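You operate a simulated robot arm through the tools that you are given. There is no shell and no other tool.

You are at the controls of a simulated robot arm. One attempt, no reset.

## Task
Put things in order on the top of the roll bench. At the end: the orange sleeve is on the white name plate (marked "GUARD"); the white sleeve stands on top of the yellow box of spacers; the blue end cap stands where the orange sleeve stood; the silver spacer is on the grey gland plate (marked "BLANK"); whatever was shut is shut again. Leave all else as you found it, and nothing knocked over.

It is judged by the outcome, as a careful person would: the job done as asked, and still so three seconds after it is handed in. It fails if anything else is knocked over, pushed out of place, dropped, spilled or broken. A push-on lid holds only when it is set on centred and level and pressed home; a screw cap is set on level and turned clockwise until tight.

## Robot
A 7-joint arm with a two-finger parallel gripper, fixed in place. Base frame: the origin is at the foot of the arm, x ahead of it, y to its left, z up; the work surface is at about z = 85. Lengths are in cm, angles in degrees, forces in N, time in s.
With the tool pointing down near the work surface it reaches from about 30 to 70 cm from the base axis. Its first joint turns from -66.0 to 66.0 degrees. Payload 1.57 kg.
Tool frame: the origin (TCP) lies between the finger pads and is the grasp point; the fingertips stand 3 cm ahead of it; z points along the fingers, y is the line along which they close. Largest opening 11 cm; finger width 2.4, thickness 1.2; the body of the gripper, 4.8 by 11.2 cm, starts 7.8 cm behind the TCP.
Orientation is that of the tool frame in the base frame, as [roll, pitch, yaw] about the fixed x, y, z axes, in that order (R = Rz(yaw) Ry(pitch) Rx(roll)). With the fingers straight down and closing along the base's y, the tool's x points along the base's -x, its y along +y and its z along -z.

## Interface
- The arm moves only by the tool apply_moves. Its argument "deltas" is a list that holds one entry, the list of rows, each a list of 7 numbers: the opening, from 0 (shut) to 1 (fully open), then the shift along the base's x, y, z in units of 25 mm (1.0 is 25 mm), then the turn, a rotation vector about the base's x, y, z in units of 5 degrees (1.0 is 5 degrees). In form: [[[gripper, dx, dy, dz, wx, wy, wz], ...]]. A call has 1 to 20 rows; each row shifts and turns the commanded pose from where the row before left it. A call with a number of a shift or a turn outside -1 to 1 is refused whole. Each row takes 0.2 s and may step no farther than 5 cm and 8.6 degrees from the row before; otherwise, or with a gripper value out of range, the whole call is refused. Where a pose cannot be reached the arm comes as near as it can. A force on the tool above 40 N (or 10 N above the force at the start of the call, whichever is more), or a blocked arm, ends the call early, and 0.2 s more pass. Each finger travels about 10.8 cm/s and halts on what it meets, pressing with about 43 N; the grip force reading is that of the motor and also rises with nothing between the fingers. The clock runs only during rows and for 0.2 s after the last one: add rows that do not move to give the fingers time. The reply holds the time, the measured pose of the TCP, the force on the tool along the base axes, the opening and the grip force, in the units named above and with some noise, with the torque about the TCP (base axes, N m) and any sound that the robot's microphone picked up, and new pictures: "pictures" is both (left out), scene, wrist or none.
- Cameras (640 x 400 px; columns grow to the right, rows downward): "scene" is fixed at [15.6, -38.5, 140.48]; the picture's right is [0.84, -0.54, 0.00], its down [-0.34, -0.53, -0.77] and it looks along [0.41, 0.65, -0.63] (base axes); focal length 283 px, centre (320, 200). "wrist" rides on the gripper at [7, 1.6, -14.1] in the tool frame; the picture's right is [-0.23, 0.97, 0.00], its down [-0.85, -0.20, -0.48] and it looks along [-0.47, -0.11, 0.88] (tool axes); focal length 222 px, centre (320, 200). There is no depth. A picture from a camera that has moved, and an enlarged one, comes with that camera's place and axes in the base frame and with its lens. The place of the scene camera against the robot may be out by one fixed shift of up to 1.2 cm in any direction.
- enlarge(camera, box): a new picture of the part [left, top, right, bottom] of that camera's present view, enlarged. It takes no simulated time.
- finish_job(): hands the job in; it is judged then, once.

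Nothing tells you positions but the pictures and the camera data. Unless the task says otherwise, let go and move clear before handing in.

The tools are called after "Request:" by a JSON object that holds its "api" and its "payload". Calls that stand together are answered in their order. apply_moves: Moves the arm, as the interface text tells. Its arguments: {"type":"object","properties":{"deltas":{"type":"array"},"pictures":{"type":"string","enum":["both","scene","wrist","none"]}},"required":["deltas"]} The other tools are called the same way: enlarge (camera, box) takes an enlarged picture of a part of a camera's view; finish_job () hands the job in.

At the start:

```text
time_s: 0.0
tcp_pos: [46.92, 10.01, 116.72]
tool_rot: [-180.0, 0.1, -180.0]
ft_force: [0.3, -0.6, 0.9]
torque: [0.01, -0.01, -0.02]
grip_width: 11.0
grasp_force: 0.0
```

scene: 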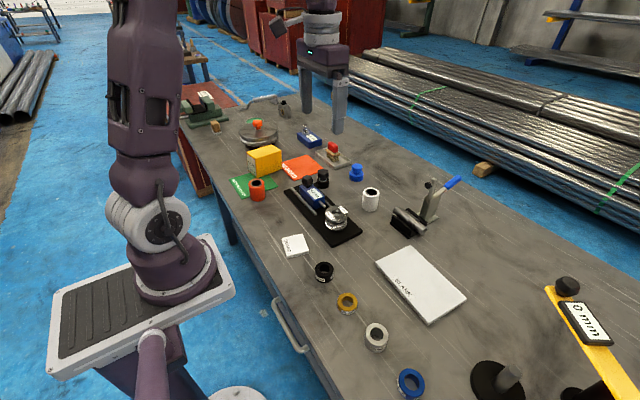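
wrist: 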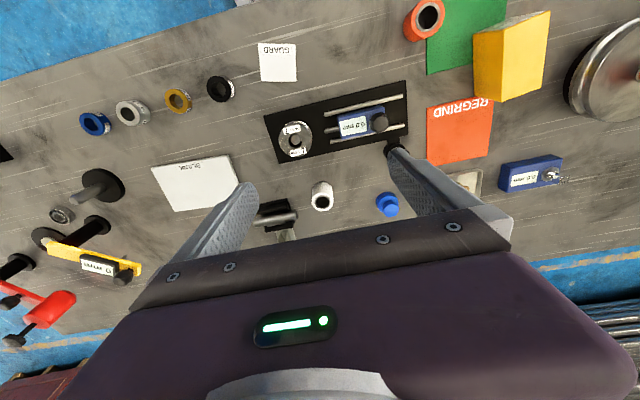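

I see a bench with coloured sleeves, plates, a yellow box and a silver ring among others. I'll look closer at both views before moving anything.

Request:
{"api": "enlarge", "payload": {"camera": "scene", "box": [220, 110, 400, 222]}}

Request:
{"api": "enlarge", "payload": {"camera": "scene", "box": [260, 200, 480, 400]}}

Request:
{"api": "enlarge", "payload": {"camera": "wrist", "box": [60, 20, 320, 240]}}

Request:
{"api": "enlarge", "payload": {"camera": "wrist", "box": [300, 0, 640, 220]}}

```text
3.56 times, centred on (310, 166) of scene
camera zoom: at [15.6, -38.5, 140.48], right [0.84, -0.54, 0.0], down [-0.34, -0.53, -0.77], along [0.41, 0.65, -0.63], focal length 1007 px, centre (356, 321)
```

zoom: 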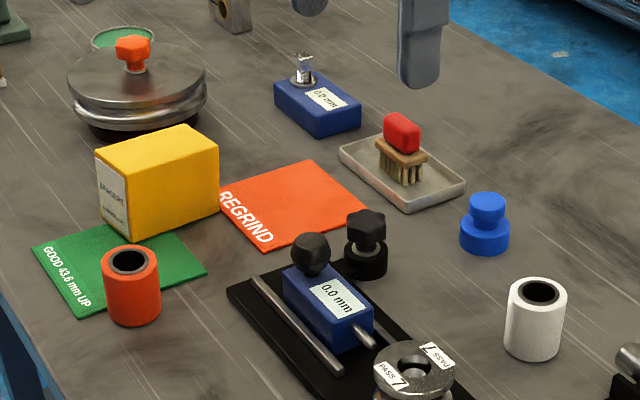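

```text
2.00 times, centred on (370, 300) of scene
camera zoom: at [15.6, -38.5, 140.48], right [0.84, -0.54, 0.0], down [-0.34, -0.53, -0.77], along [0.41, 0.65, -0.63], focal length 566 px, centre (220, 0)
```

zoom: 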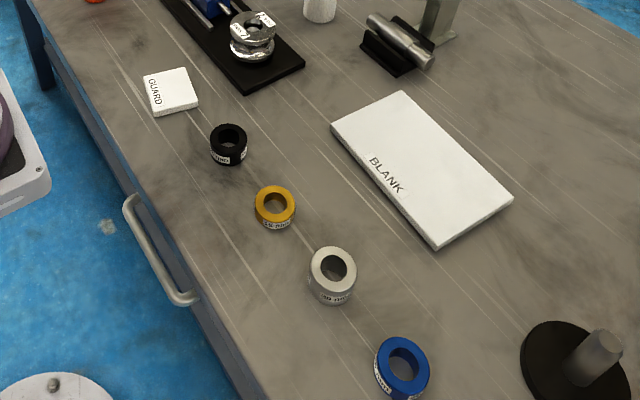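

```text
1.82 times, centred on (190, 130) of wrist
camera zoom: at [40.04, 11.6, 130.76], right [0.23, 0.97, 0.0], down [0.85, -0.2, 0.48], along [0.47, -0.11, -0.88], focal length 404 px, centre (556, 327)
```

zoom: 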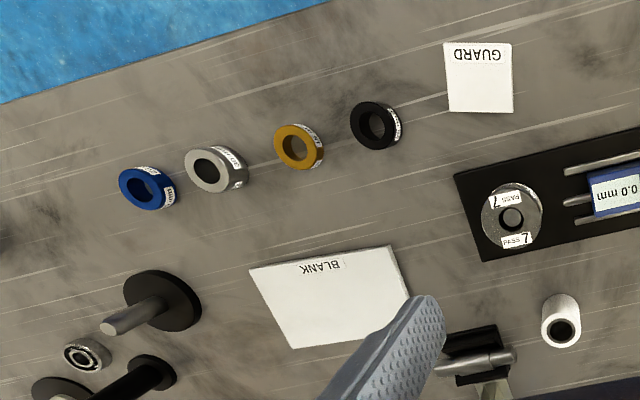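

```text
1.82 times, centred on (470, 110) of wrist
camera zoom: at [40.04, 11.6, 130.76], right [0.23, 0.97, 0.0], down [0.85, -0.2, 0.48], along [0.47, -0.11, -0.88], focal length 404 px, centre (47, 364)
```

zoom: 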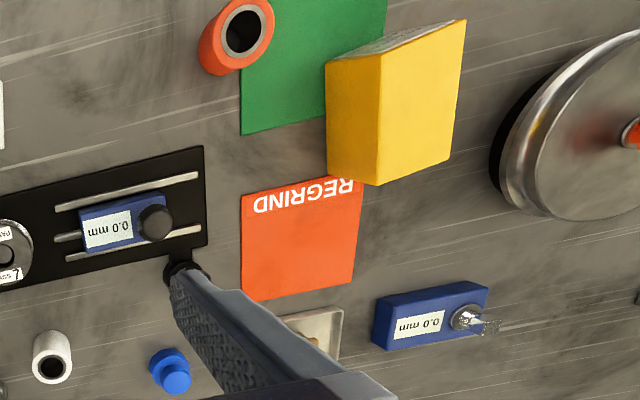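

The orange sleeve seems to be near (36, 28), the GUARD plate near (36, 5), the white sleeve near (62, 7), the blue cap near (66.6, 20.6), the silver spacer near (37.7, -23.6), the BLANK plate near (54, -20), and the yellow box's top near (44.5, 41). I'll move high over the orange sleeve for a closer wrist view.

Request:
{"api": "apply_moves", "payload": {"deltas": [[[1, -0.526, 0.9, -0.3, 0, 0, 0], [1, -0.526, 0.9, -0.3, 0, 0, 0], [1, -0.526, 0.9, -0.3, 0, 0, 0], [1, -0.526, 0.9, -0.3, 0, 0, 0], [1, -0.526, 0.9, -0.3, 0, 0, 0], [1, -0.526, 0.9, -0.3, 0, 0, 0], [1, -0.526, 0.9, -0.3, 0, 0, 0], [1, -0.526, 0.9, -0.3, 0, 0, 0], [1, 0, 0, 0, 0, 0, 0]]]}}

```text
time_s: 2.0
tcp_pos: [36.24, 27.91, 110.86]
tool_rot: [180.0, -0.1, -180.0]
ft_force: [-0.4, -0.8, 0.3]
torque: [-0.04, 0.01, 0.01]
grip_width: 11.0
grasp_force: 0.2
camera wrist: at [29.37, 29.62, 124.75], right [0.23, 0.97, 0.0], down [0.85, -0.2, 0.48], along [0.47, -0.11, -0.88], focal length 222 px, centre (320, 200)
```

scene: 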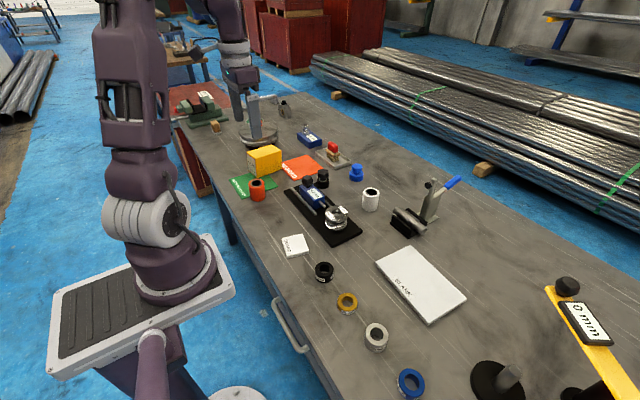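
wrist: 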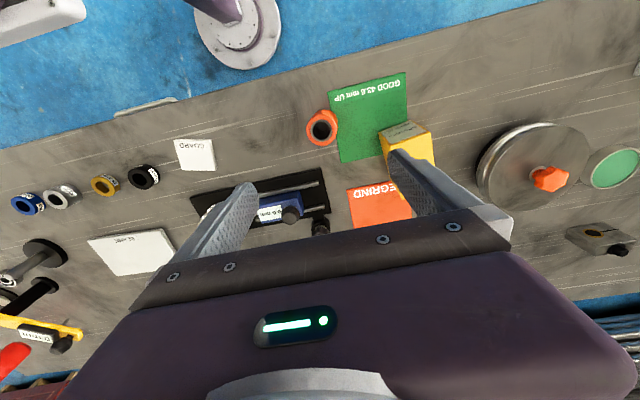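

The sleeve is now roughly below the camera, beside the green card. I'll enlarge the view around it and the box.

Request:
{"api": "enlarge", "payload": {"camera": "wrist", "box": [280, 60, 440, 160]}}

Request:
{"api": "enlarge", "payload": {"camera": "scene", "box": [220, 130, 310, 210]}}

Request:
{"api": "enlarge", "payload": {"camera": "wrist", "box": [0, 110, 240, 260]}}

```text
4.00 times, centred on (360, 110) of wrist
camera zoom: at [29.37, 29.62, 124.75], right [0.23, 0.97, 0.0], down [0.85, -0.2, 0.48], along [0.47, -0.11, -0.88], focal length 888 px, centre (160, 560)
```

zoom: 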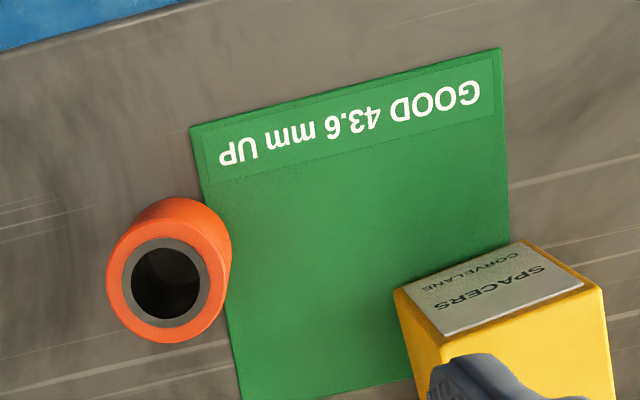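

```text
5.00 times, centred on (265, 170) of scene
camera zoom: at [15.61, -38.5, 140.48], right [0.84, -0.54, 0.0], down [-0.34, -0.53, -0.77], along [0.41, 0.65, -0.63], focal length 1416 px, centre (595, 350)
```

zoom: 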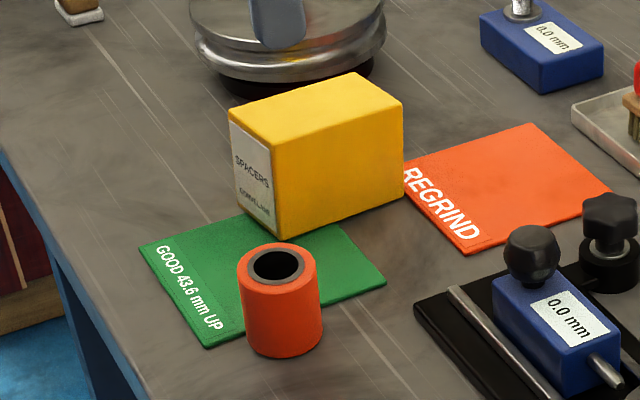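

```text
2.67 times, centred on (120, 185) of wrist
camera zoom: at [29.37, 29.62, 124.75], right [0.23, 0.97, 0.0], down [0.85, -0.2, 0.48], along [0.47, -0.11, -0.88], focal length 592 px, centre (853, 240)
```

zoom: 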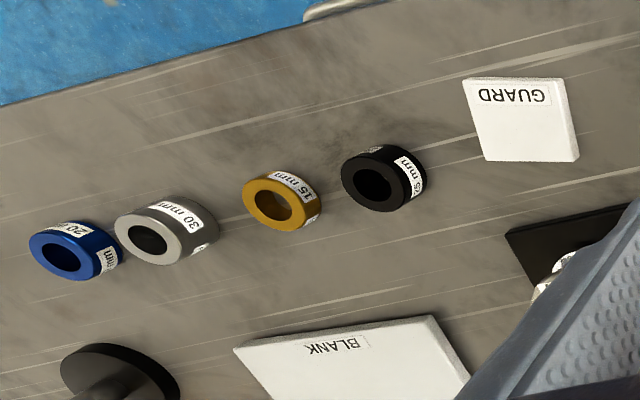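

The orange sleeve stands beside the green card (about 4.5 cm wide), top centre near (36.3, 28.3). I'll come down to just above it to check the alignment.

Request:
{"api": "apply_moves", "payload": {"deltas": [[[1, 0, 0.1, -0.8, 0, 0, 0], [1, 0, 0, -0.8, 0, 0, 0], [1, 0, 0, -0.8, 0, 0, 0], [1, 0, 0, -0.8, 0, 0, 0], [1, 0, 0, -0.8, 0, 0, 0], [1, 0, 0, -0.8, 0, 0, 0], [1, 0, 0, 0, 0, 0, 0]]]}}

```text
time_s: 3.6
tcp_pos: [36.3, 28.24, 98.88]
tool_rot: [180.0, 0.0, -180.0]
ft_force: [0.5, -0.6, 0.2]
torque: [0.04, 0.03, 0.03]
grip_width: 11.01
grasp_force: 0.2
camera wrist: at [29.46, 29.9, 112.76], right [0.23, 0.97, 0.0], down [0.85, -0.2, 0.48], along [0.47, -0.11, -0.88], focal length 222 px, centre (320, 200)
```

scene: 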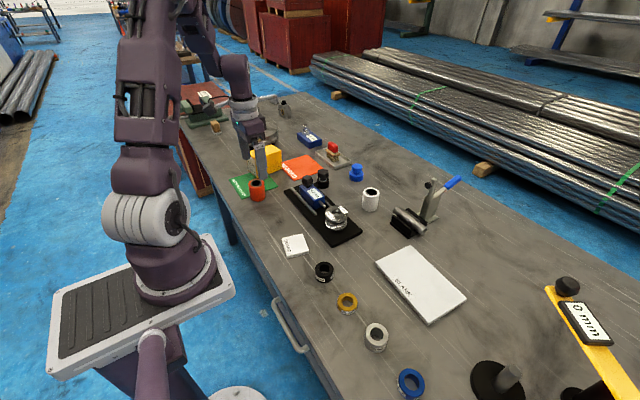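
wrist: 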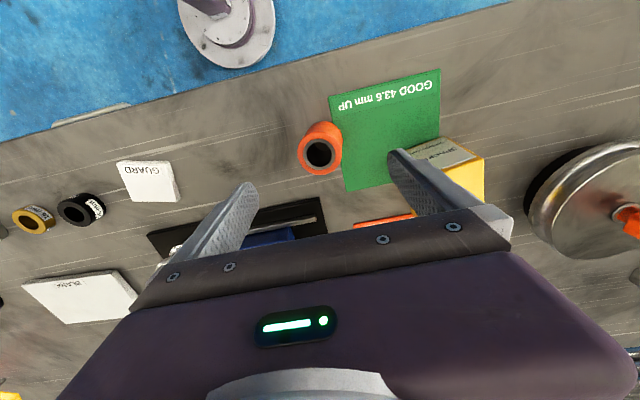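

Request:
{"api": "enlarge", "payload": {"camera": "wrist", "box": [260, 90, 420, 190]}}

Request:
{"api": "enlarge", "payload": {"camera": "scene", "box": [200, 120, 320, 210]}}

```text
4.00 times, centred on (340, 140) of wrist
camera zoom: at [29.46, 29.9, 112.76], right [0.23, 0.97, 0.0], down [0.85, -0.2, 0.48], along [0.47, -0.11, -0.88], focal length 888 px, centre (240, 440)
```

zoom: 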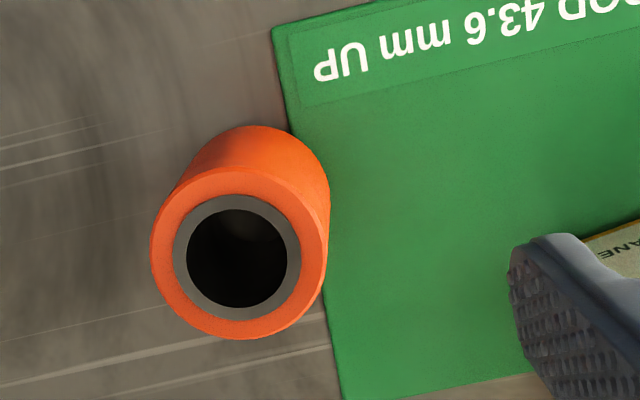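

```text
4.44 times, centred on (260, 165) of scene
camera zoom: at [15.61, -38.5, 140.48], right [0.84, -0.54, 0.0], down [-0.34, -0.53, -0.77], along [0.41, 0.65, -0.63], focal length 1258 px, centre (587, 356)
```

zoom: 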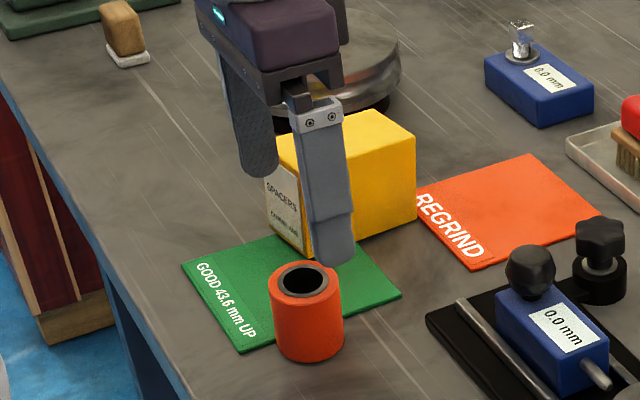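

The sleeve is centred almost exactly under the tool, with a small x correction needed. I'll descend to grasp height without closing first, and check.

Request:
{"api": "apply_moves", "payload": {"deltas": [[[1, -0.06, 0, -0.776, 0, 0, 0], [1, 0, 0, -0.776, 0, 0, 0], [1, 0, 0, -0.776, 0, 0, 0], [1, 0, 0, -0.776, 0, 0, 0], [1, 0, 0, -0.776, 0, 0, 0], [1, 0, 0, 0, 0, 0, 0]]]}}

```text
time_s: 5.0
tcp_pos: [36.16, 28.22, 89.0]
tool_rot: [180.0, 0.0, 180.0]
ft_force: [-0.9, -0.2, -0.3]
torque: [0.02, -0.03, 0.01]
grip_width: 10.99
grasp_force: 0.1
camera wrist: at [29.34, 29.81, 103.01], right [0.23, 0.97, 0.0], down [0.85, -0.2, 0.48], along [0.47, -0.11, -0.88], focal length 222 px, centre (320, 200)
```

scene: 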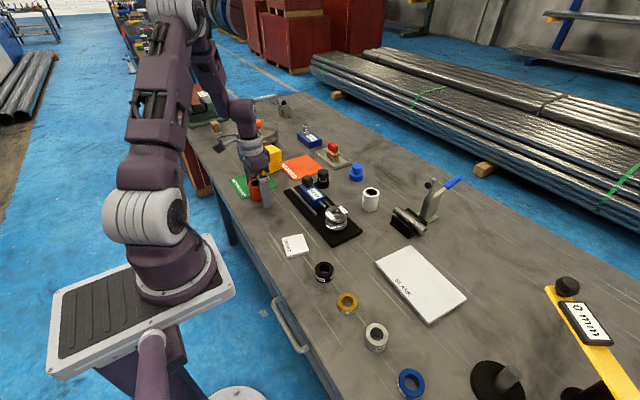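
wrist: 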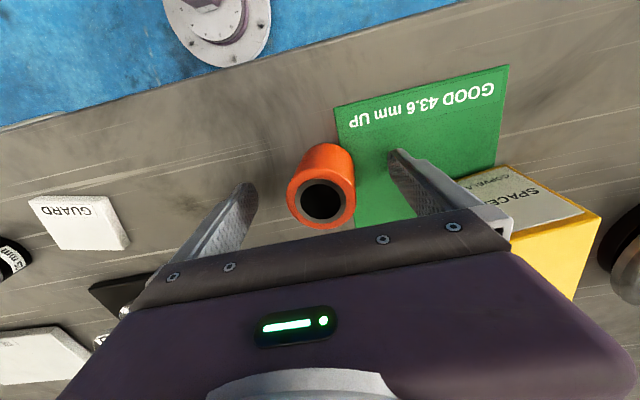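

The sleeve is centred between the fingers, tips just above the bench. I'll close on it.

Request:
{"api": "apply_moves", "payload": {"deltas": [[[0.45, 0, 0, 0, 0, 0, 0], [0.3, 0, 0, 0, 0, 0, 0], [0.2, 0, 0, 0, 0, 0, 0], [0.2, 0, 0, 0, 0, 0, 0], [0.2, 0, 0, 0, 0, 0, 0]]], "pictures": "wrist"}}

```text
time_s: 6.2
tcp_pos: [36.26, 28.3, 89.02]
tool_rot: [179.9, 0.1, -179.9]
ft_force: [-0.2, 3.1, 11.8]
torque: [0.36, 0.04, 0.01]
grip_width: 4.48
grasp_force: 43.5
camera wrist: at [29.34, 29.84, 103.06], right [0.23, 0.97, 0.0], down [0.85, -0.2, 0.48], along [0.47, -0.11, -0.88], focal length 222 px, centre (320, 200)
```

wrist: 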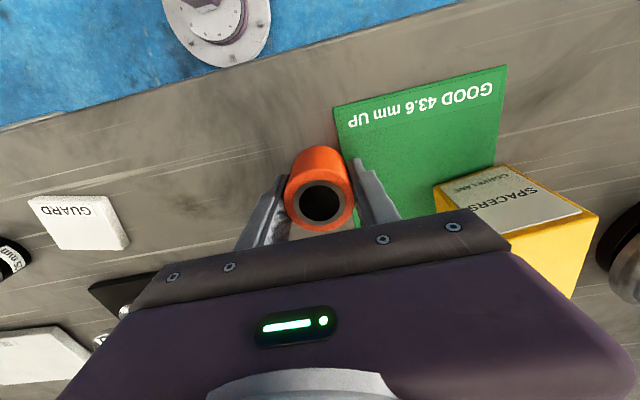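

Gripped the sleeve (4.48 cm wide). Before lifting I'll zoom on the GUARD plate and other details from here.

Request:
{"api": "enlarge", "payload": {"camera": "wrist", "box": [10, 180, 150, 268]}}

Request:
{"api": "enlarge", "payload": {"camera": "wrist", "box": [270, 130, 430, 230]}}

Request:
{"api": "enlarge", "payload": {"camera": "scene", "box": [220, 140, 300, 210]}}

```text
4.55 times, centred on (80, 224) of wrist
camera zoom: at [29.34, 29.84, 103.06], right [0.23, 0.97, 0.0], down [0.85, -0.2, 0.48], along [0.47, -0.11, -0.88], focal length 1010 px, centre (1411, 91)
```

zoom: 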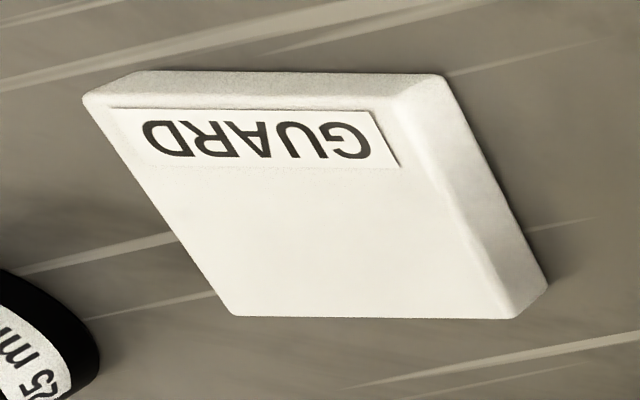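

```text
4.00 times, centred on (350, 180) of wrist
camera zoom: at [29.34, 29.84, 103.06], right [0.23, 0.97, 0.0], down [0.85, -0.2, 0.48], along [0.47, -0.11, -0.88], focal length 888 px, centre (200, 280)
```

zoom: 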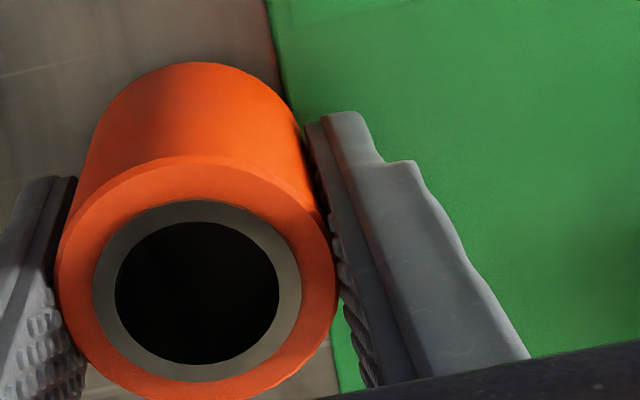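

```text
5.71 times, centred on (260, 175) of scene
camera zoom: at [15.59, -38.5, 140.48], right [0.84, -0.54, 0.0], down [-0.34, -0.53, -0.77], along [0.41, 0.65, -0.63], focal length 1618 px, centre (663, 343)
```

zoom: 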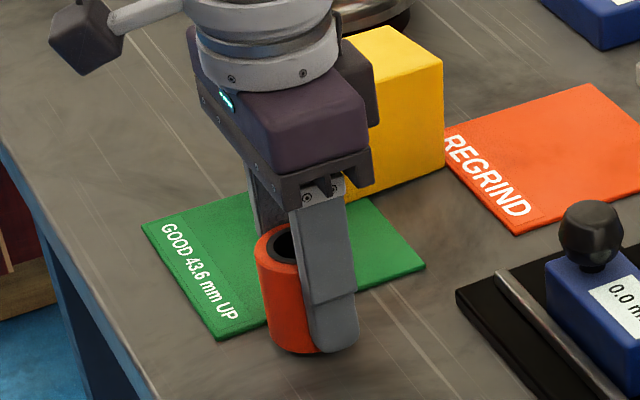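

The GUARD plate is centred near (36.15, 5.1), turned about 13° and about 1.1 cm thick (top z≈86.1). I'll lift the sleeve and carry it over.

Request:
{"api": "apply_moves", "payload": {"deltas": [[[0.2, 0, 0, 0.4, 0, 0, 0], [0.2, 0, 0, 0.8, 0, 0, 0], [0.2, 0, 0, 0.9, 0, 0, 0], [0.2, 0, 0, 0.9, 0, 0, 0], [0.2, 0, 0, 0.9, 0, 0, 0], [0.2, -0.06, -0.5, 0.1, 0, 0, 0], [0.2, 0, -0.876, 0, 0, 0, 0], [0.2, 0, -0.876, 0, 0, 0, 0], [0.2, 0, -0.876, 0, 0, 0, 0], [0.2, 0, -0.876, 0, 0, 0, 0], [0.2, 0, -0.876, 0, 0, 0, 0], [0.2, 0, -0.876, 0, 0, 0, 0], [0.2, 0, -0.876, 0, 0, 0, 0], [0.2, 0, -0.876, 0, 0, 0, 0], [0.2, 0, -0.876, 0, 0, 0, 0], [0.2, 0, -0.876, 0, 0, 0, 0], [0.2, 0, 0, 0, 0, 0, 0]]]}}

```text
time_s: 9.8
tcp_pos: [35.98, 5.07, 98.97]
tool_rot: [180.0, -0.1, -180.0]
ft_force: [0.4, 0.0, -1.8]
torque: [0.01, 0.01, 0.03]
grip_width: 4.46
grasp_force: 42.7
camera wrist: at [29.12, 6.68, 113.03], right [0.23, 0.97, 0.0], down [0.86, -0.2, 0.48], along [0.47, -0.11, -0.88], focal length 222 px, centre (320, 200)
```

scene: 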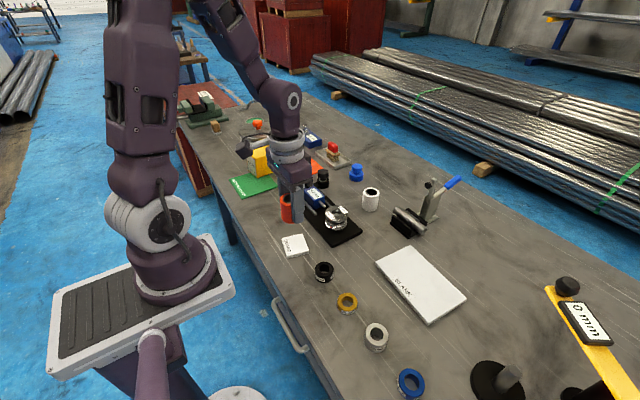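
wrist: 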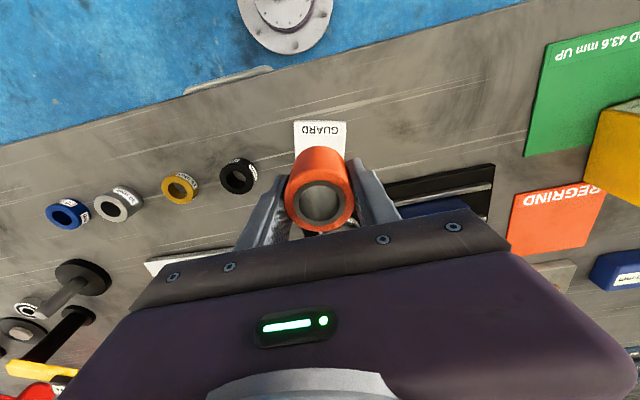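

Request:
{"api": "enlarge", "payload": {"camera": "wrist", "box": [270, 105, 370, 168]}}

Request:
{"api": "enlarge", "payload": {"camera": "scene", "box": [255, 170, 345, 270]}}

```text
6.35 times, centred on (320, 136) of wrist
camera zoom: at [29.12, 6.68, 113.03], right [0.23, 0.97, 0.0], down [0.86, -0.2, 0.48], along [0.47, -0.11, -0.88], focal length 1410 px, centre (320, 603)
```

zoom: 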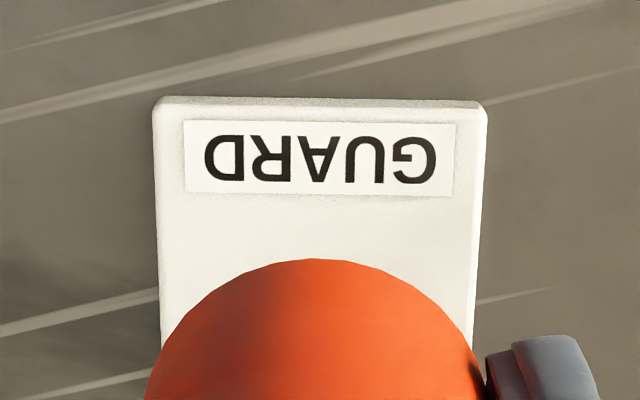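

```text
4.00 times, centred on (300, 220) of scene
camera zoom: at [15.61, -38.5, 140.48], right [0.84, -0.54, 0.0], down [-0.34, -0.53, -0.77], along [0.41, 0.65, -0.63], focal length 1132 px, centre (400, 120)
```

zoom: 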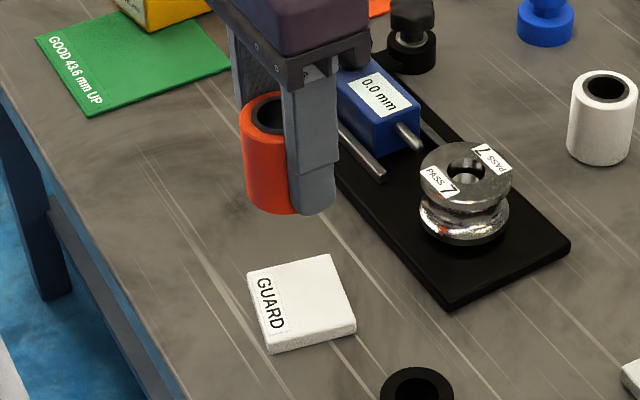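

The sleeve is centred over the plate within about 1–2 mm. I'll lower it to just above contact height.

Request:
{"api": "apply_moves", "payload": {"deltas": [[[0.2, 0.04, 0, -0.9, 0, 0, 0], [0.2, 0, 0, -0.9, 0, 0, 0], [0.2, 0, 0, -0.9, 0, 0, 0], [0.2, 0, 0, -0.3, 0, 0, 0], [0.2, 0, 0, -0.2, 0, 0, 0], [0.2, 0, 0, -0.16, 0, 0, 0], [0.2, 0, 0, 0, 0, 0, 0]]]}}

```text
time_s: 11.4
tcp_pos: [36.15, 5.1, 90.63]
tool_rot: [-180.0, -0.1, 179.9]
ft_force: [0.1, -0.2, -1.3]
torque: [0.04, 0.01, 0.01]
grip_width: 4.48
grasp_force: 42.9
camera wrist: at [29.26, 6.69, 104.64], right [0.23, 0.97, 0.0], down [0.85, -0.2, 0.48], along [0.47, -0.11, -0.88], focal length 222 px, centre (320, 200)
```

scene: 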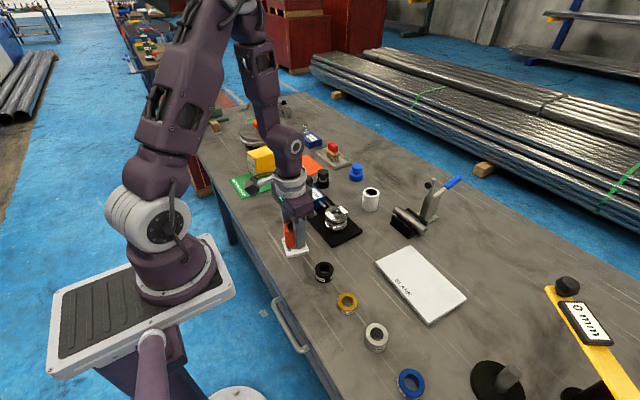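
wrist: 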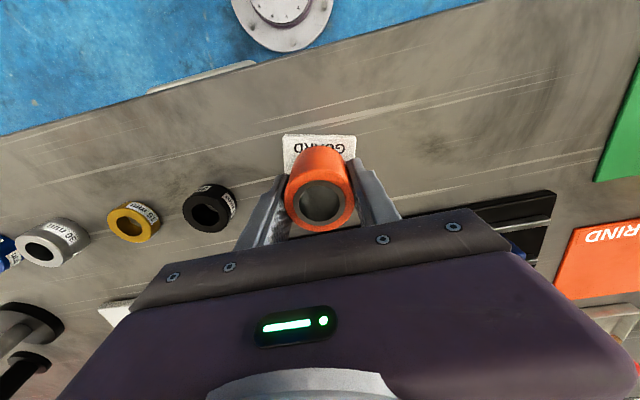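

Request:
{"api": "apply_moves", "payload": {"deltas": [[[0.2, 0, 0, -0.05, 0, 0, 0], [0.2, 0, 0, -0.05, 0, 0, 0], [0.2, 0, 0, -0.05, 0, 0, 0], [0.2, 0, 0, -0.04, 0, 0, 0], [0.2, 0, 0, 0, 0, 0, 0]]], "pictures": "none"}}

Request:
{"api": "enlarge", "payload": {"camera": "scene", "box": [255, 190, 345, 270]}}

Request:
{"api": "enlarge", "payload": {"camera": "wrist", "box": [260, 120, 390, 201]}}

```text
time_s: 12.6
tcp_pos: [36.17, 5.15, 90.19]
tool_rot: [180.0, 0.1, -180.0]
ft_force: [-0.7, -0.4, -1.3]
torque: [0.0, 0.01, 0.02]
grip_width: 4.48
grasp_force: 43.2
```

```text
5.00 times, centred on (300, 230) of scene
camera zoom: at [15.61, -38.5, 140.48], right [0.84, -0.54, 0.0], down [-0.34, -0.53, -0.77], along [0.41, 0.65, -0.63], focal length 1416 px, centre (420, 50)
```

zoom: 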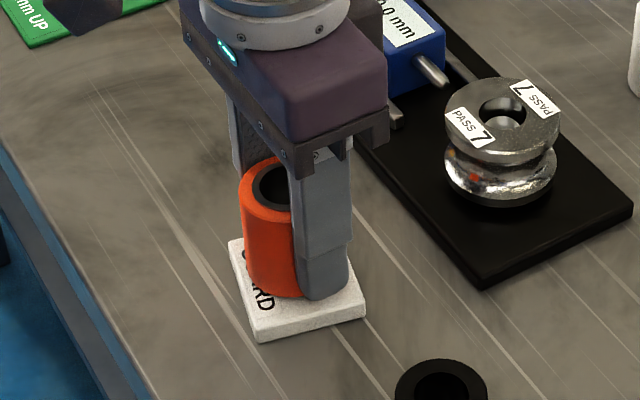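

```text
4.92 times, centred on (325, 160) of wrist
camera zoom: at [29.29, 6.74, 104.19], right [0.23, 0.97, 0.0], down [0.85, -0.2, 0.48], along [0.47, -0.11, -0.88], focal length 1094 px, centre (295, 394)
```

zoom: 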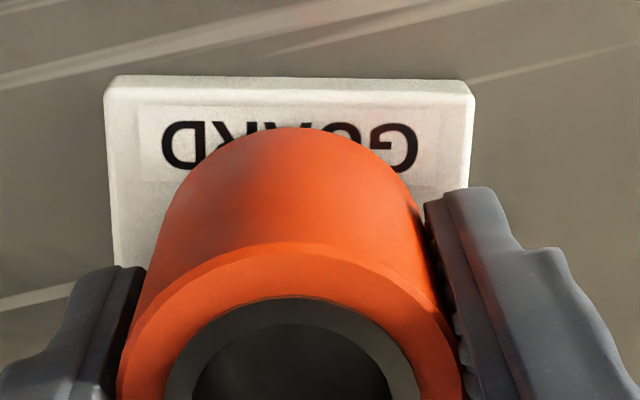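

No contact yet; the force reading is unchanged. I'll keep lowering in half-millimetre steps.

Request:
{"api": "apply_moves", "payload": {"deltas": [[[0.2, 0, 0, -0.03, 0, 0, 0], [0.2, 0, 0, -0.03, 0, 0, 0], [0.2, 0, 0, -0.03, 0, 0, 0], [0.2, 0, 0, 0, 0, 0, 0]]], "pictures": "none"}}

```text
time_s: 13.6
tcp_pos: [36.21, 5.17, 89.95]
tool_rot: [-179.9, 0.0, 180.0]
ft_force: [0.2, 0.1, -1.5]
torque: [-0.01, 0.0, 0.03]
grip_width: 4.48
grasp_force: 43.0
```

Request:
{"api": "apply_moves", "payload": {"deltas": [[[0.2, 0, 0, -0.03, 0, 0, 0], [0.2, 0, 0, -0.03, 0, 0, 0], [0.2, 0, 0, -0.03, 0, 0, 0], [0.2, 0, 0, 0, 0, 0, 0]]], "pictures": "wrist"}}

Request:
{"api": "enlarge", "payload": {"camera": "scene", "box": [265, 200, 335, 264]}}

```text
time_s: 14.6
tcp_pos: [36.06, 4.99, 89.67]
tool_rot: [179.9, 0.2, -179.9]
ft_force: [1.6, -0.1, 32.6]
torque: [-0.07, 0.01, 0.04]
grip_width: 4.47
grasp_force: 42.6
camera wrist: at [29.27, 6.71, 103.72], right [0.23, 0.97, 0.0], down [0.85, -0.2, 0.48], along [0.47, -0.11, -0.88], focal length 222 px, centre (320, 200)
```

wrist: 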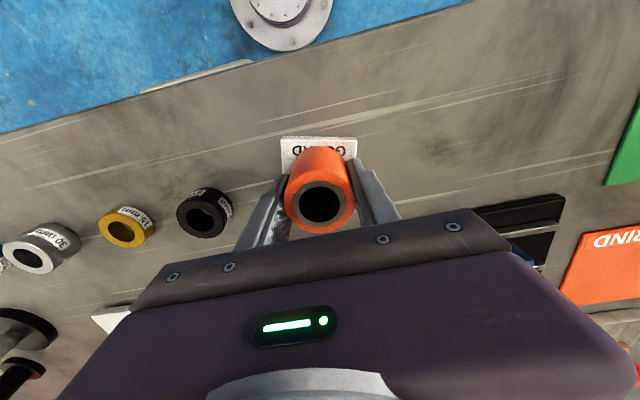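

```text
6.25 times, centred on (300, 232) of scene
camera zoom: at [15.57, -38.5, 140.48], right [0.84, -0.54, 0.0], down [-0.34, -0.53, -0.77], along [0.42, 0.65, -0.63], focal length 1769 px, centre (445, 0)
```

zoom: 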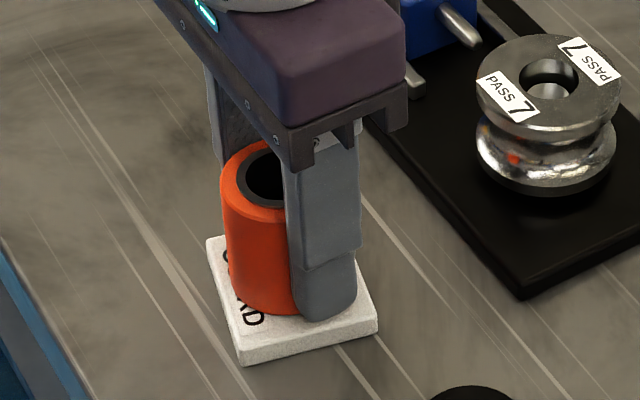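

The sleeve is now in contact with the plate (32 N). I'll ease off slightly, open the fingers, then rise straight up.

Request:
{"api": "apply_moves", "payload": {"deltas": [[[0.2, 0, 0, 0.03, 0, 0, 0], [0.2, 0, 0, 0, 0, 0, 0]]], "pictures": "none"}}

```text
time_s: 15.2
tcp_pos: [36.22, 5.03, 89.63]
tool_rot: [180.0, 0.1, 179.9]
ft_force: [1.5, 1.5, 4.6]
torque: [0.04, -0.17, 0.01]
grip_width: 4.48
grasp_force: 43.4
```

Request:
{"api": "apply_moves", "payload": {"deltas": [[[0.7, 0, 0, 0, 0, 0, 0], [0.7, 0, 0, 0, 0, 0, 0], [0.7, 0, 0, 0.3, 0, 0, 0], [0.7, 0, 0, 0.8, 0, 0, 0], [0.7, 0, 0, 0.9, 0, 0, 0], [0.7, 0, 0, 0.9, 0, 0, 0], [0.7, 0, 0, 0.9, 0, 0, 0], [0.7, 0, 0, 0.9, 0, 0, 0], [0.7, 0, 0, 0, 0, 0, 0]]]}}

Request:
{"api": "enlarge", "payload": {"camera": "scene", "box": [265, 200, 335, 264]}}

Request:
{"api": "enlarge", "payload": {"camera": "wrist", "box": [260, 90, 390, 171]}}

```text
time_s: 17.2
tcp_pos: [36.22, 5.12, 101.56]
tool_rot: [-180.0, -0.1, -180.0]
ft_force: [-0.9, 0.6, 0.0]
torque: [-0.01, -0.03, 0.02]
grip_width: 7.72
grasp_force: 0.0
camera wrist: at [29.32, 6.7, 115.54], right [0.23, 0.97, 0.0], down [0.86, -0.2, 0.48], along [0.47, -0.11, -0.88], focal length 222 px, centre (320, 200)
```

scene: 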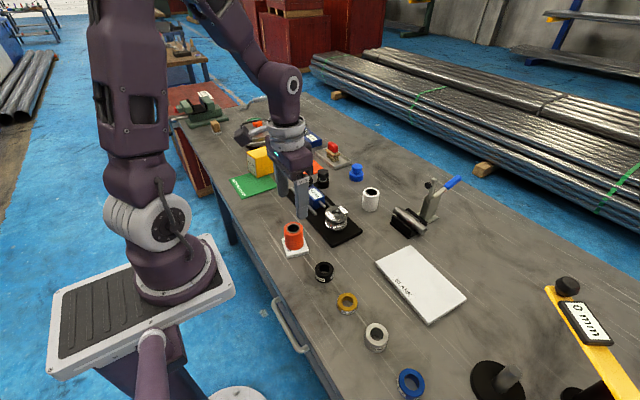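
wrist: 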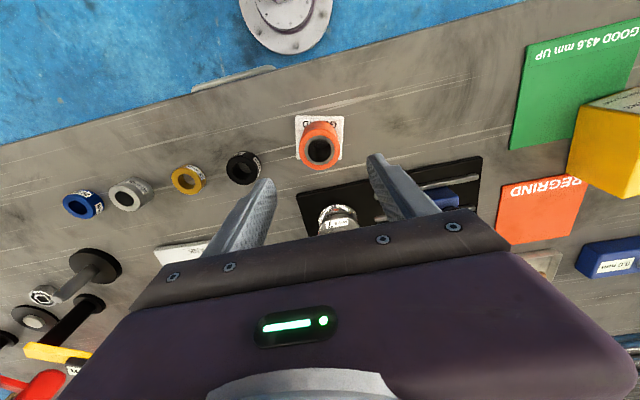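

```text
6.25 times, centred on (300, 232) of scene
camera zoom: at [15.6, -38.5, 140.48], right [0.84, -0.54, 0.0], down [-0.34, -0.53, -0.77], along [0.41, 0.65, -0.63], focal length 1769 px, centre (445, 0)
```

zoom: 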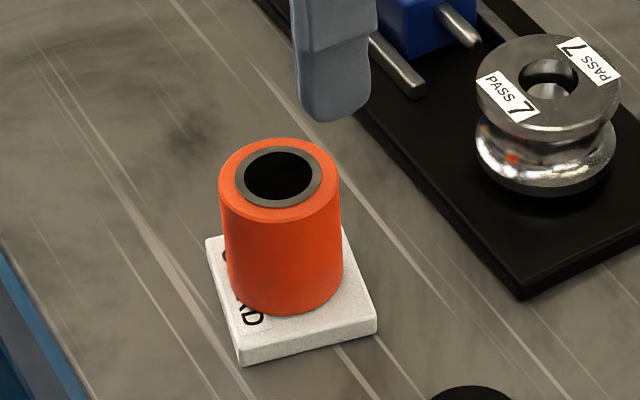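

```text
4.92 times, centred on (325, 130) of wrist
camera zoom: at [29.32, 6.7, 115.54], right [0.23, 0.97, 0.0], down [0.86, -0.2, 0.48], along [0.47, -0.11, -0.88], focal length 1094 px, centre (295, 542)
```

zoom: 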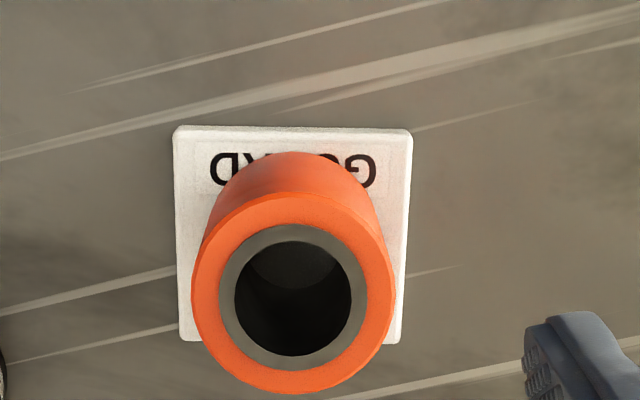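

The orange sleeve stands centred on the GUARD plate. Next is the blue end cap near (66.6, 20.6); I'll move toward it at height for a closer look.

Request:
{"api": "apply_moves", "payload": {"deltas": [[[0.8, 0.9, 0.6, 0.1, 0, 0, 0], [0.8, 0.9, 0.6, 0.1, 0, 0, 0], [0.8, 0.9, 0.6, 0.1, 0, 0, 0], [0.8, 0.9, 0.6, 0.1, 0, 0, 0], [0.8, 0.9, 0.6, 0.1, 0, 0, 0], [0.8, 0.9, 0.6, 0.1, 0, 0, 0], [0.8, 0.9, 0.6, 0.1, 0, 0, 0], [0.8, 0.9, 0.6, 0.1, 0, 0, 0], [0.8, 0.9, 0.6, 0.1, 0, 0, 0], [0.8, 0.9, 0.6, 0.1, 0, 0, 0], [0.8, 0, 0, 0, 0, 0, 0]]]}}

Request:
{"api": "enlarge", "payload": {"camera": "wrist", "box": [240, 90, 430, 209]}}

Request:
{"api": "enlarge", "payload": {"camera": "scene", "box": [300, 120, 400, 220]}}

```text
time_s: 19.6
tcp_pos: [58.76, 20.1, 104.27]
tool_rot: [-179.9, 0.0, -180.0]
ft_force: [-1.1, 0.3, -0.3]
torque: [-0.02, -0.05, 0.01]
grip_width: 8.81
grasp_force: 0.0
camera wrist: at [51.86, 21.74, 118.05], right [0.23, 0.97, 0.0], down [0.86, -0.2, 0.48], along [0.47, -0.11, -0.88], focal length 222 px, centre (320, 200)
```

scene: 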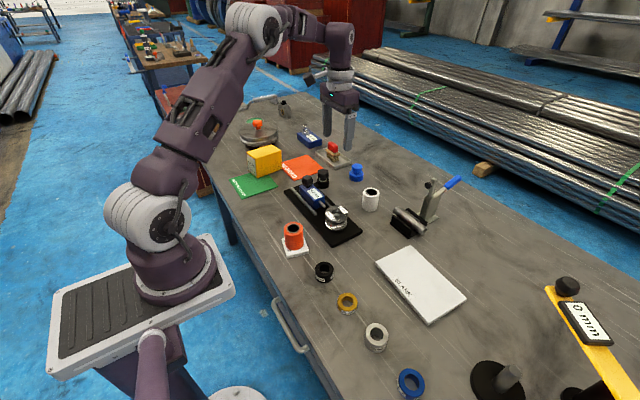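
wrist: 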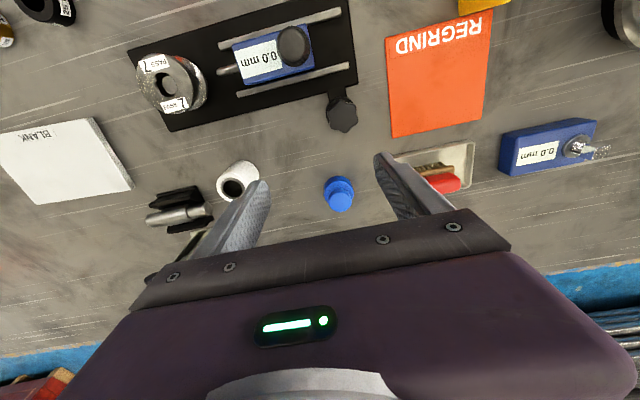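

```text
3.36 times, centred on (335, 150) of wrist
camera zoom: at [51.86, 21.74, 118.05], right [0.23, 0.97, 0.0], down [0.86, -0.2, 0.48], along [0.47, -0.11, -0.88], focal length 747 px, centre (270, 370)
```

zoom: 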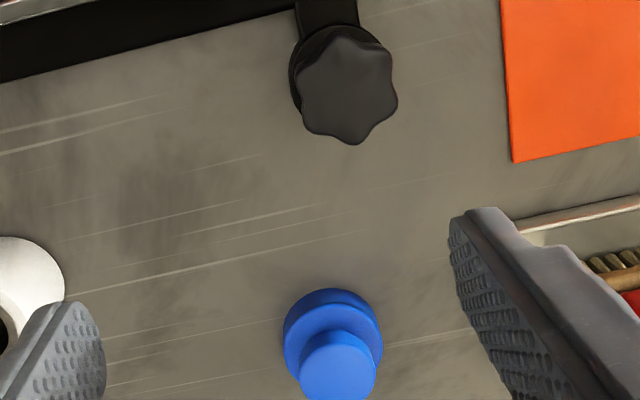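

```text
4.00 times, centred on (350, 170) of scene
camera zoom: at [15.61, -38.5, 140.48], right [0.84, -0.54, 0.0], down [-0.34, -0.53, -0.77], along [0.41, 0.65, -0.63], focal length 1132 px, centre (200, 320)
```

zoom: 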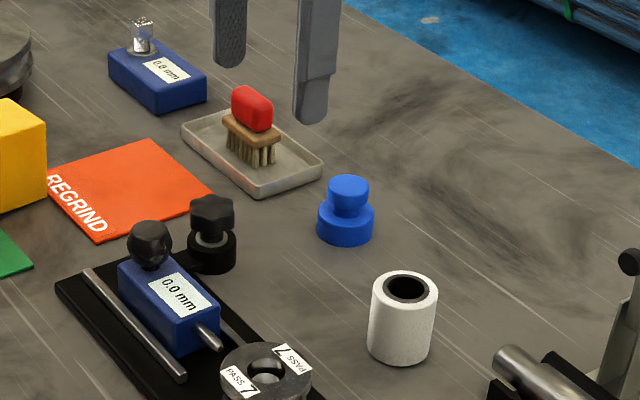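

The blue cap stands near (67.4, 21.0), about 70.6 cm out — right at the reach limit. I'll approach above it and see what the arm can reach.

Request:
{"api": "apply_moves", "payload": {"deltas": [[[0.8, 0.68, 0.07, -0.5, 0, 0, 0], [0.8, 0.68, 0.07, -0.5, 0, 0, 0], [0.8, 0.68, 0.07, -0.5, 0, 0, 0], [0.8, 0.68, 0.07, -0.5, 0, 0, 0], [0.8, 0.68, 0.07, -0.5, 0, 0, 0], [0.8, 0, 0, 0, 0, 0, 0]]]}}

Request:
{"api": "enlarge", "payload": {"camera": "wrist", "box": [240, 90, 430, 209]}}

Request:
{"api": "enlarge", "payload": {"camera": "scene", "box": [300, 120, 400, 220]}}

```text
time_s: 21.0
tcp_pos: [65.37, 20.33, 97.83]
tool_rot: [-179.6, -0.5, -179.9]
ft_force: [-0.6, -0.6, 0.3]
torque: [-0.01, -0.01, -0.03]
grip_width: 8.83
grasp_force: 0.2
out of reach, approached as far as the arm can: row 4, 5
camera wrist: at [58.56, 22.03, 111.87], right [0.23, 0.97, -0.01], down [0.86, -0.19, 0.47], along [0.46, -0.11, -0.88], focal length 222 px, centre (320, 200)
```

scene: 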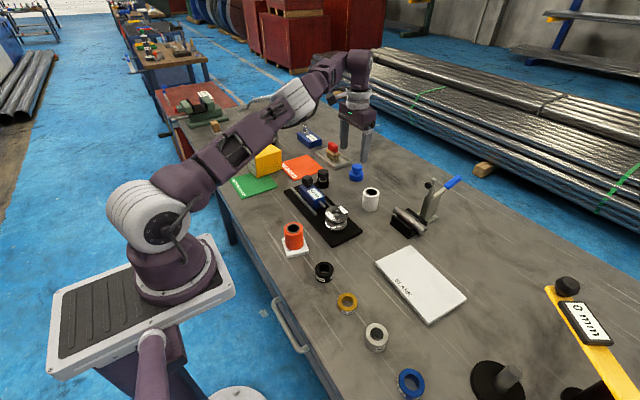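
wrist: 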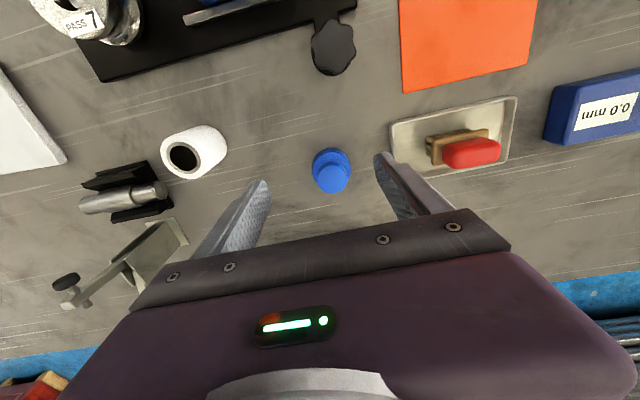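

```text
3.36 times, centred on (335, 150) of wrist
camera zoom: at [58.56, 22.03, 111.87], right [0.23, 0.97, -0.01], down [0.86, -0.19, 0.47], along [0.46, -0.11, -0.88], focal length 747 px, centre (270, 370)
```

zoom: 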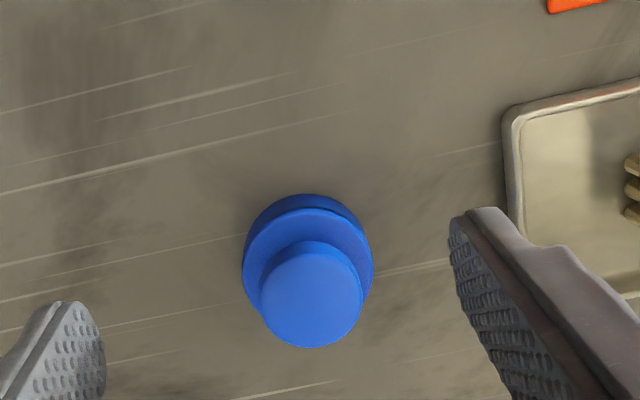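

```text
4.00 times, centred on (350, 170) of scene
camera zoom: at [15.6, -38.5, 140.48], right [0.84, -0.54, 0.0], down [-0.34, -0.53, -0.77], along [0.41, 0.65, -0.63], focal length 1132 px, centre (200, 320)
```

zoom: 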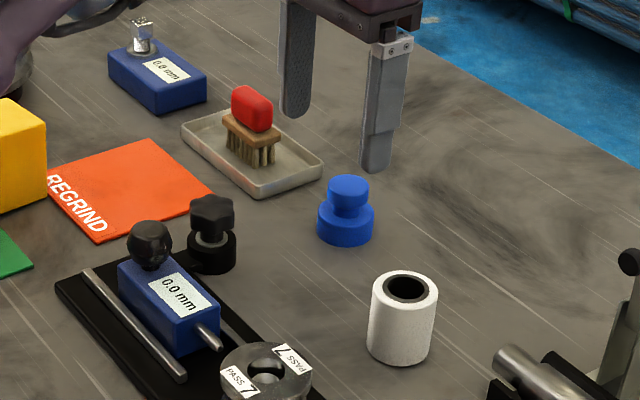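

The vertical tool only reaches about (65.4, 20.3), and the cap is at about (67.8, 21.1). Tilting the fingers outward about the closing axis (y) will gain reach while keeping the pads vertical; I'll tilt 15° here and look.

Request:
{"api": "apply_moves", "payload": {"deltas": [[[0.8, 0, 0, 0, 0, -1, 0], [0.8, 0, 0, 0, 0, -1, 0], [0.8, 0, 0, 0, 0, -1, 0], [0.8, 0, 0, 0, 0, 0, 0], [0.8, 0, 0, 0, 0, 0, 0]]]}}

Request:
{"api": "enlarge", "payload": {"camera": "wrist", "box": [240, 90, 430, 209]}}

Request:
{"api": "enlarge", "payload": {"camera": "scene", "box": [300, 120, 400, 220]}}

```text
time_s: 22.2
tcp_pos: [65.32, 20.29, 97.79]
tool_rot: [-179.9, 15.0, -179.9]
ft_force: [-0.8, 0.9, -0.3]
torque: [0.05, 0.0, 0.0]
grip_width: 8.82
grasp_force: 0.0
camera wrist: at [54.99, 21.97, 109.53], right [0.22, 0.97, 0.06], down [0.7, -0.2, 0.68], along [0.68, -0.11, -0.73], focal length 222 px, centre (320, 200)
```

scene: 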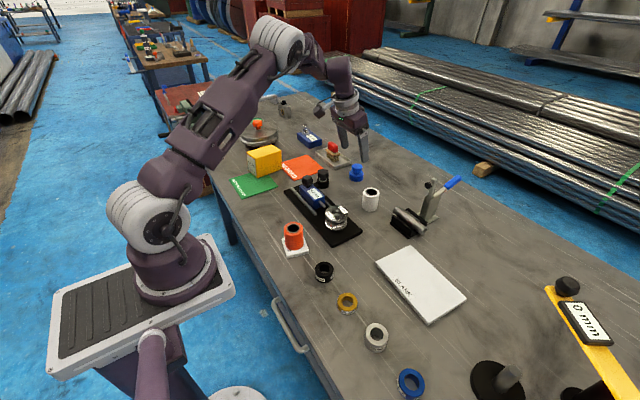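
wrist: 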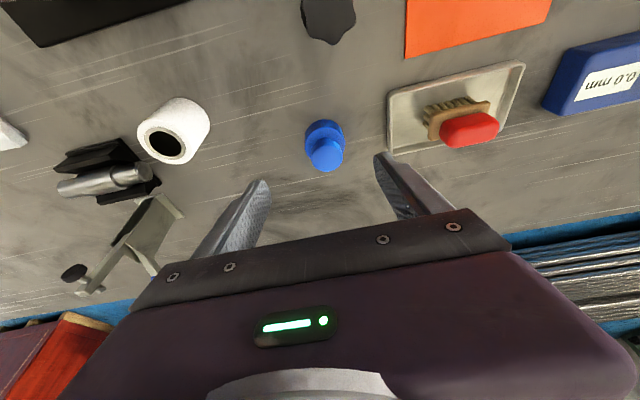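

```text
3.36 times, centred on (335, 150) of wrist
camera zoom: at [54.99, 21.97, 109.53], right [0.22, 0.97, 0.06], down [0.7, -0.2, 0.68], along [0.68, -0.11, -0.73], focal length 747 px, centre (270, 370)
```

zoom: 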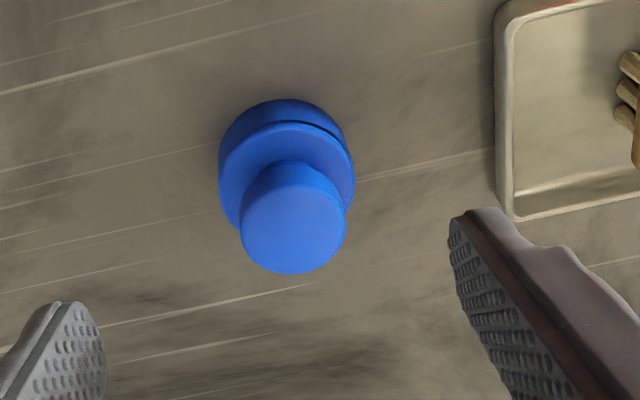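

```text
4.00 times, centred on (350, 170) of scene
camera zoom: at [15.6, -38.5, 140.48], right [0.84, -0.54, 0.0], down [-0.34, -0.53, -0.77], along [0.41, 0.65, -0.63], focal length 1132 px, centre (200, 320)
```

zoom: 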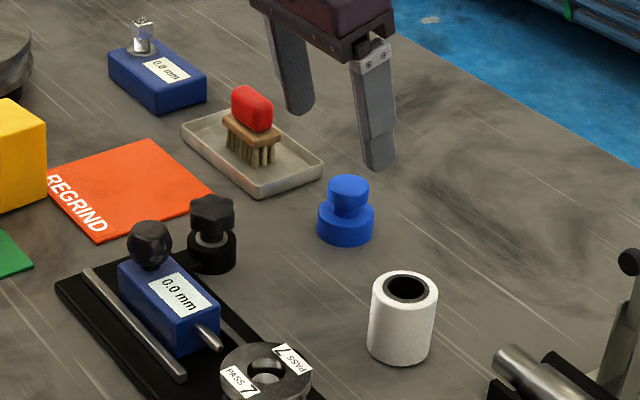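

The tilt holds at the same spot, and the cap triangulates to about (68.0, 21.05) with top at z≈89. I'll move in above it, tilted.

Request:
{"api": "apply_moves", "payload": {"deltas": [[[0.8, 0.27, 0.09, -0.56, 0, 0, 0], [0.8, 0.27, 0.09, -0.56, 0, 0, 0], [0.8, 0.27, 0.09, -0.56, 0, 0, 0], [0.8, 0, 0, 0, 0, 0, 0]]]}}

Request:
{"api": "enlarge", "payload": {"camera": "wrist", "box": [240, 90, 430, 209]}}

Request:
{"api": "enlarge", "payload": {"camera": "scene", "box": [300, 120, 400, 220]}}

```text
time_s: 23.2
tcp_pos: [67.27, 20.86, 93.71]
tool_rot: [-180.0, 14.9, -180.0]
ft_force: [-0.8, -0.2, 0.2]
torque: [0.02, -0.01, 0.02]
grip_width: 8.78
grasp_force: 0.0
camera wrist: at [57.03, 22.59, 105.31], right [0.22, 0.97, 0.06], down [0.7, -0.2, 0.68], along [0.68, -0.11, -0.73], focal length 222 px, centre (320, 200)
```

scene: 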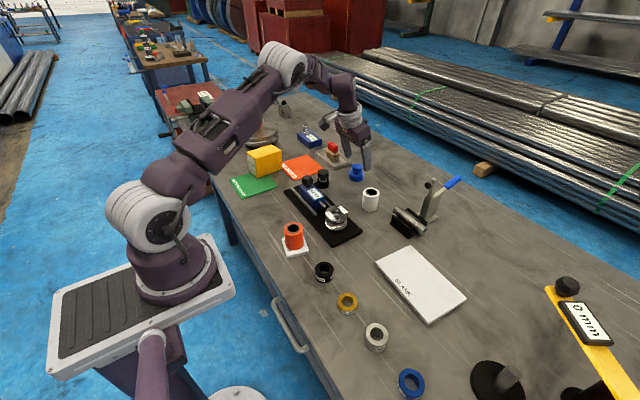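
wrist: 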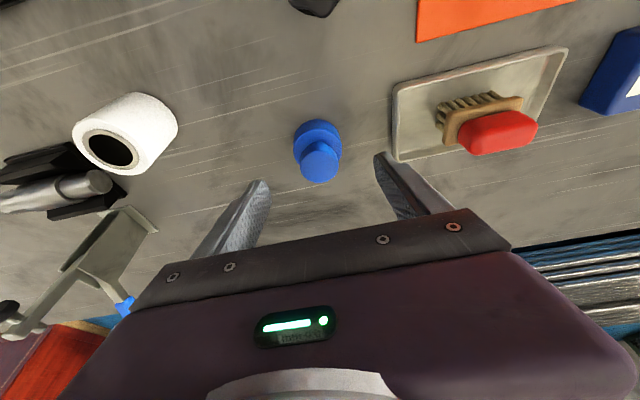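

```text
3.36 times, centred on (335, 150) of wrist
camera zoom: at [57.03, 22.59, 105.31], right [0.22, 0.97, 0.06], down [0.7, -0.2, 0.68], along [0.68, -0.11, -0.73], focal length 747 px, centre (270, 370)
```

zoom: 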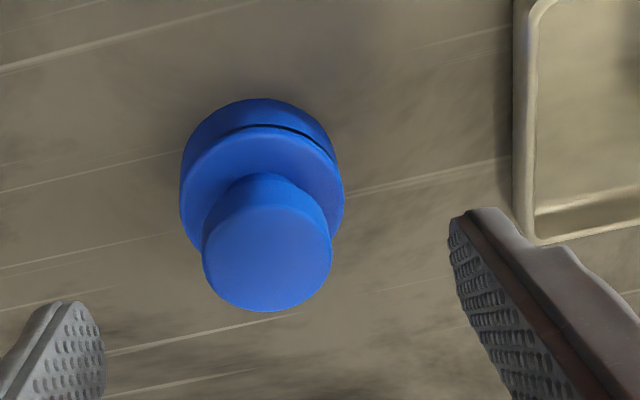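

```text
4.00 times, centred on (350, 170) of scene
camera zoom: at [15.61, -38.5, 140.48], right [0.84, -0.54, 0.0], down [-0.34, -0.53, -0.77], along [0.41, 0.65, -0.63], focal length 1132 px, centre (200, 320)
```

zoom: 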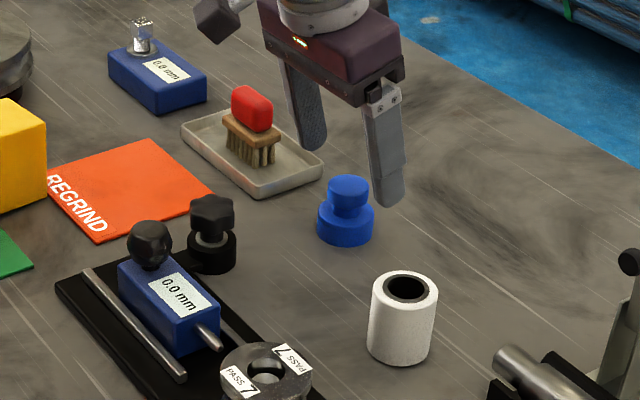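

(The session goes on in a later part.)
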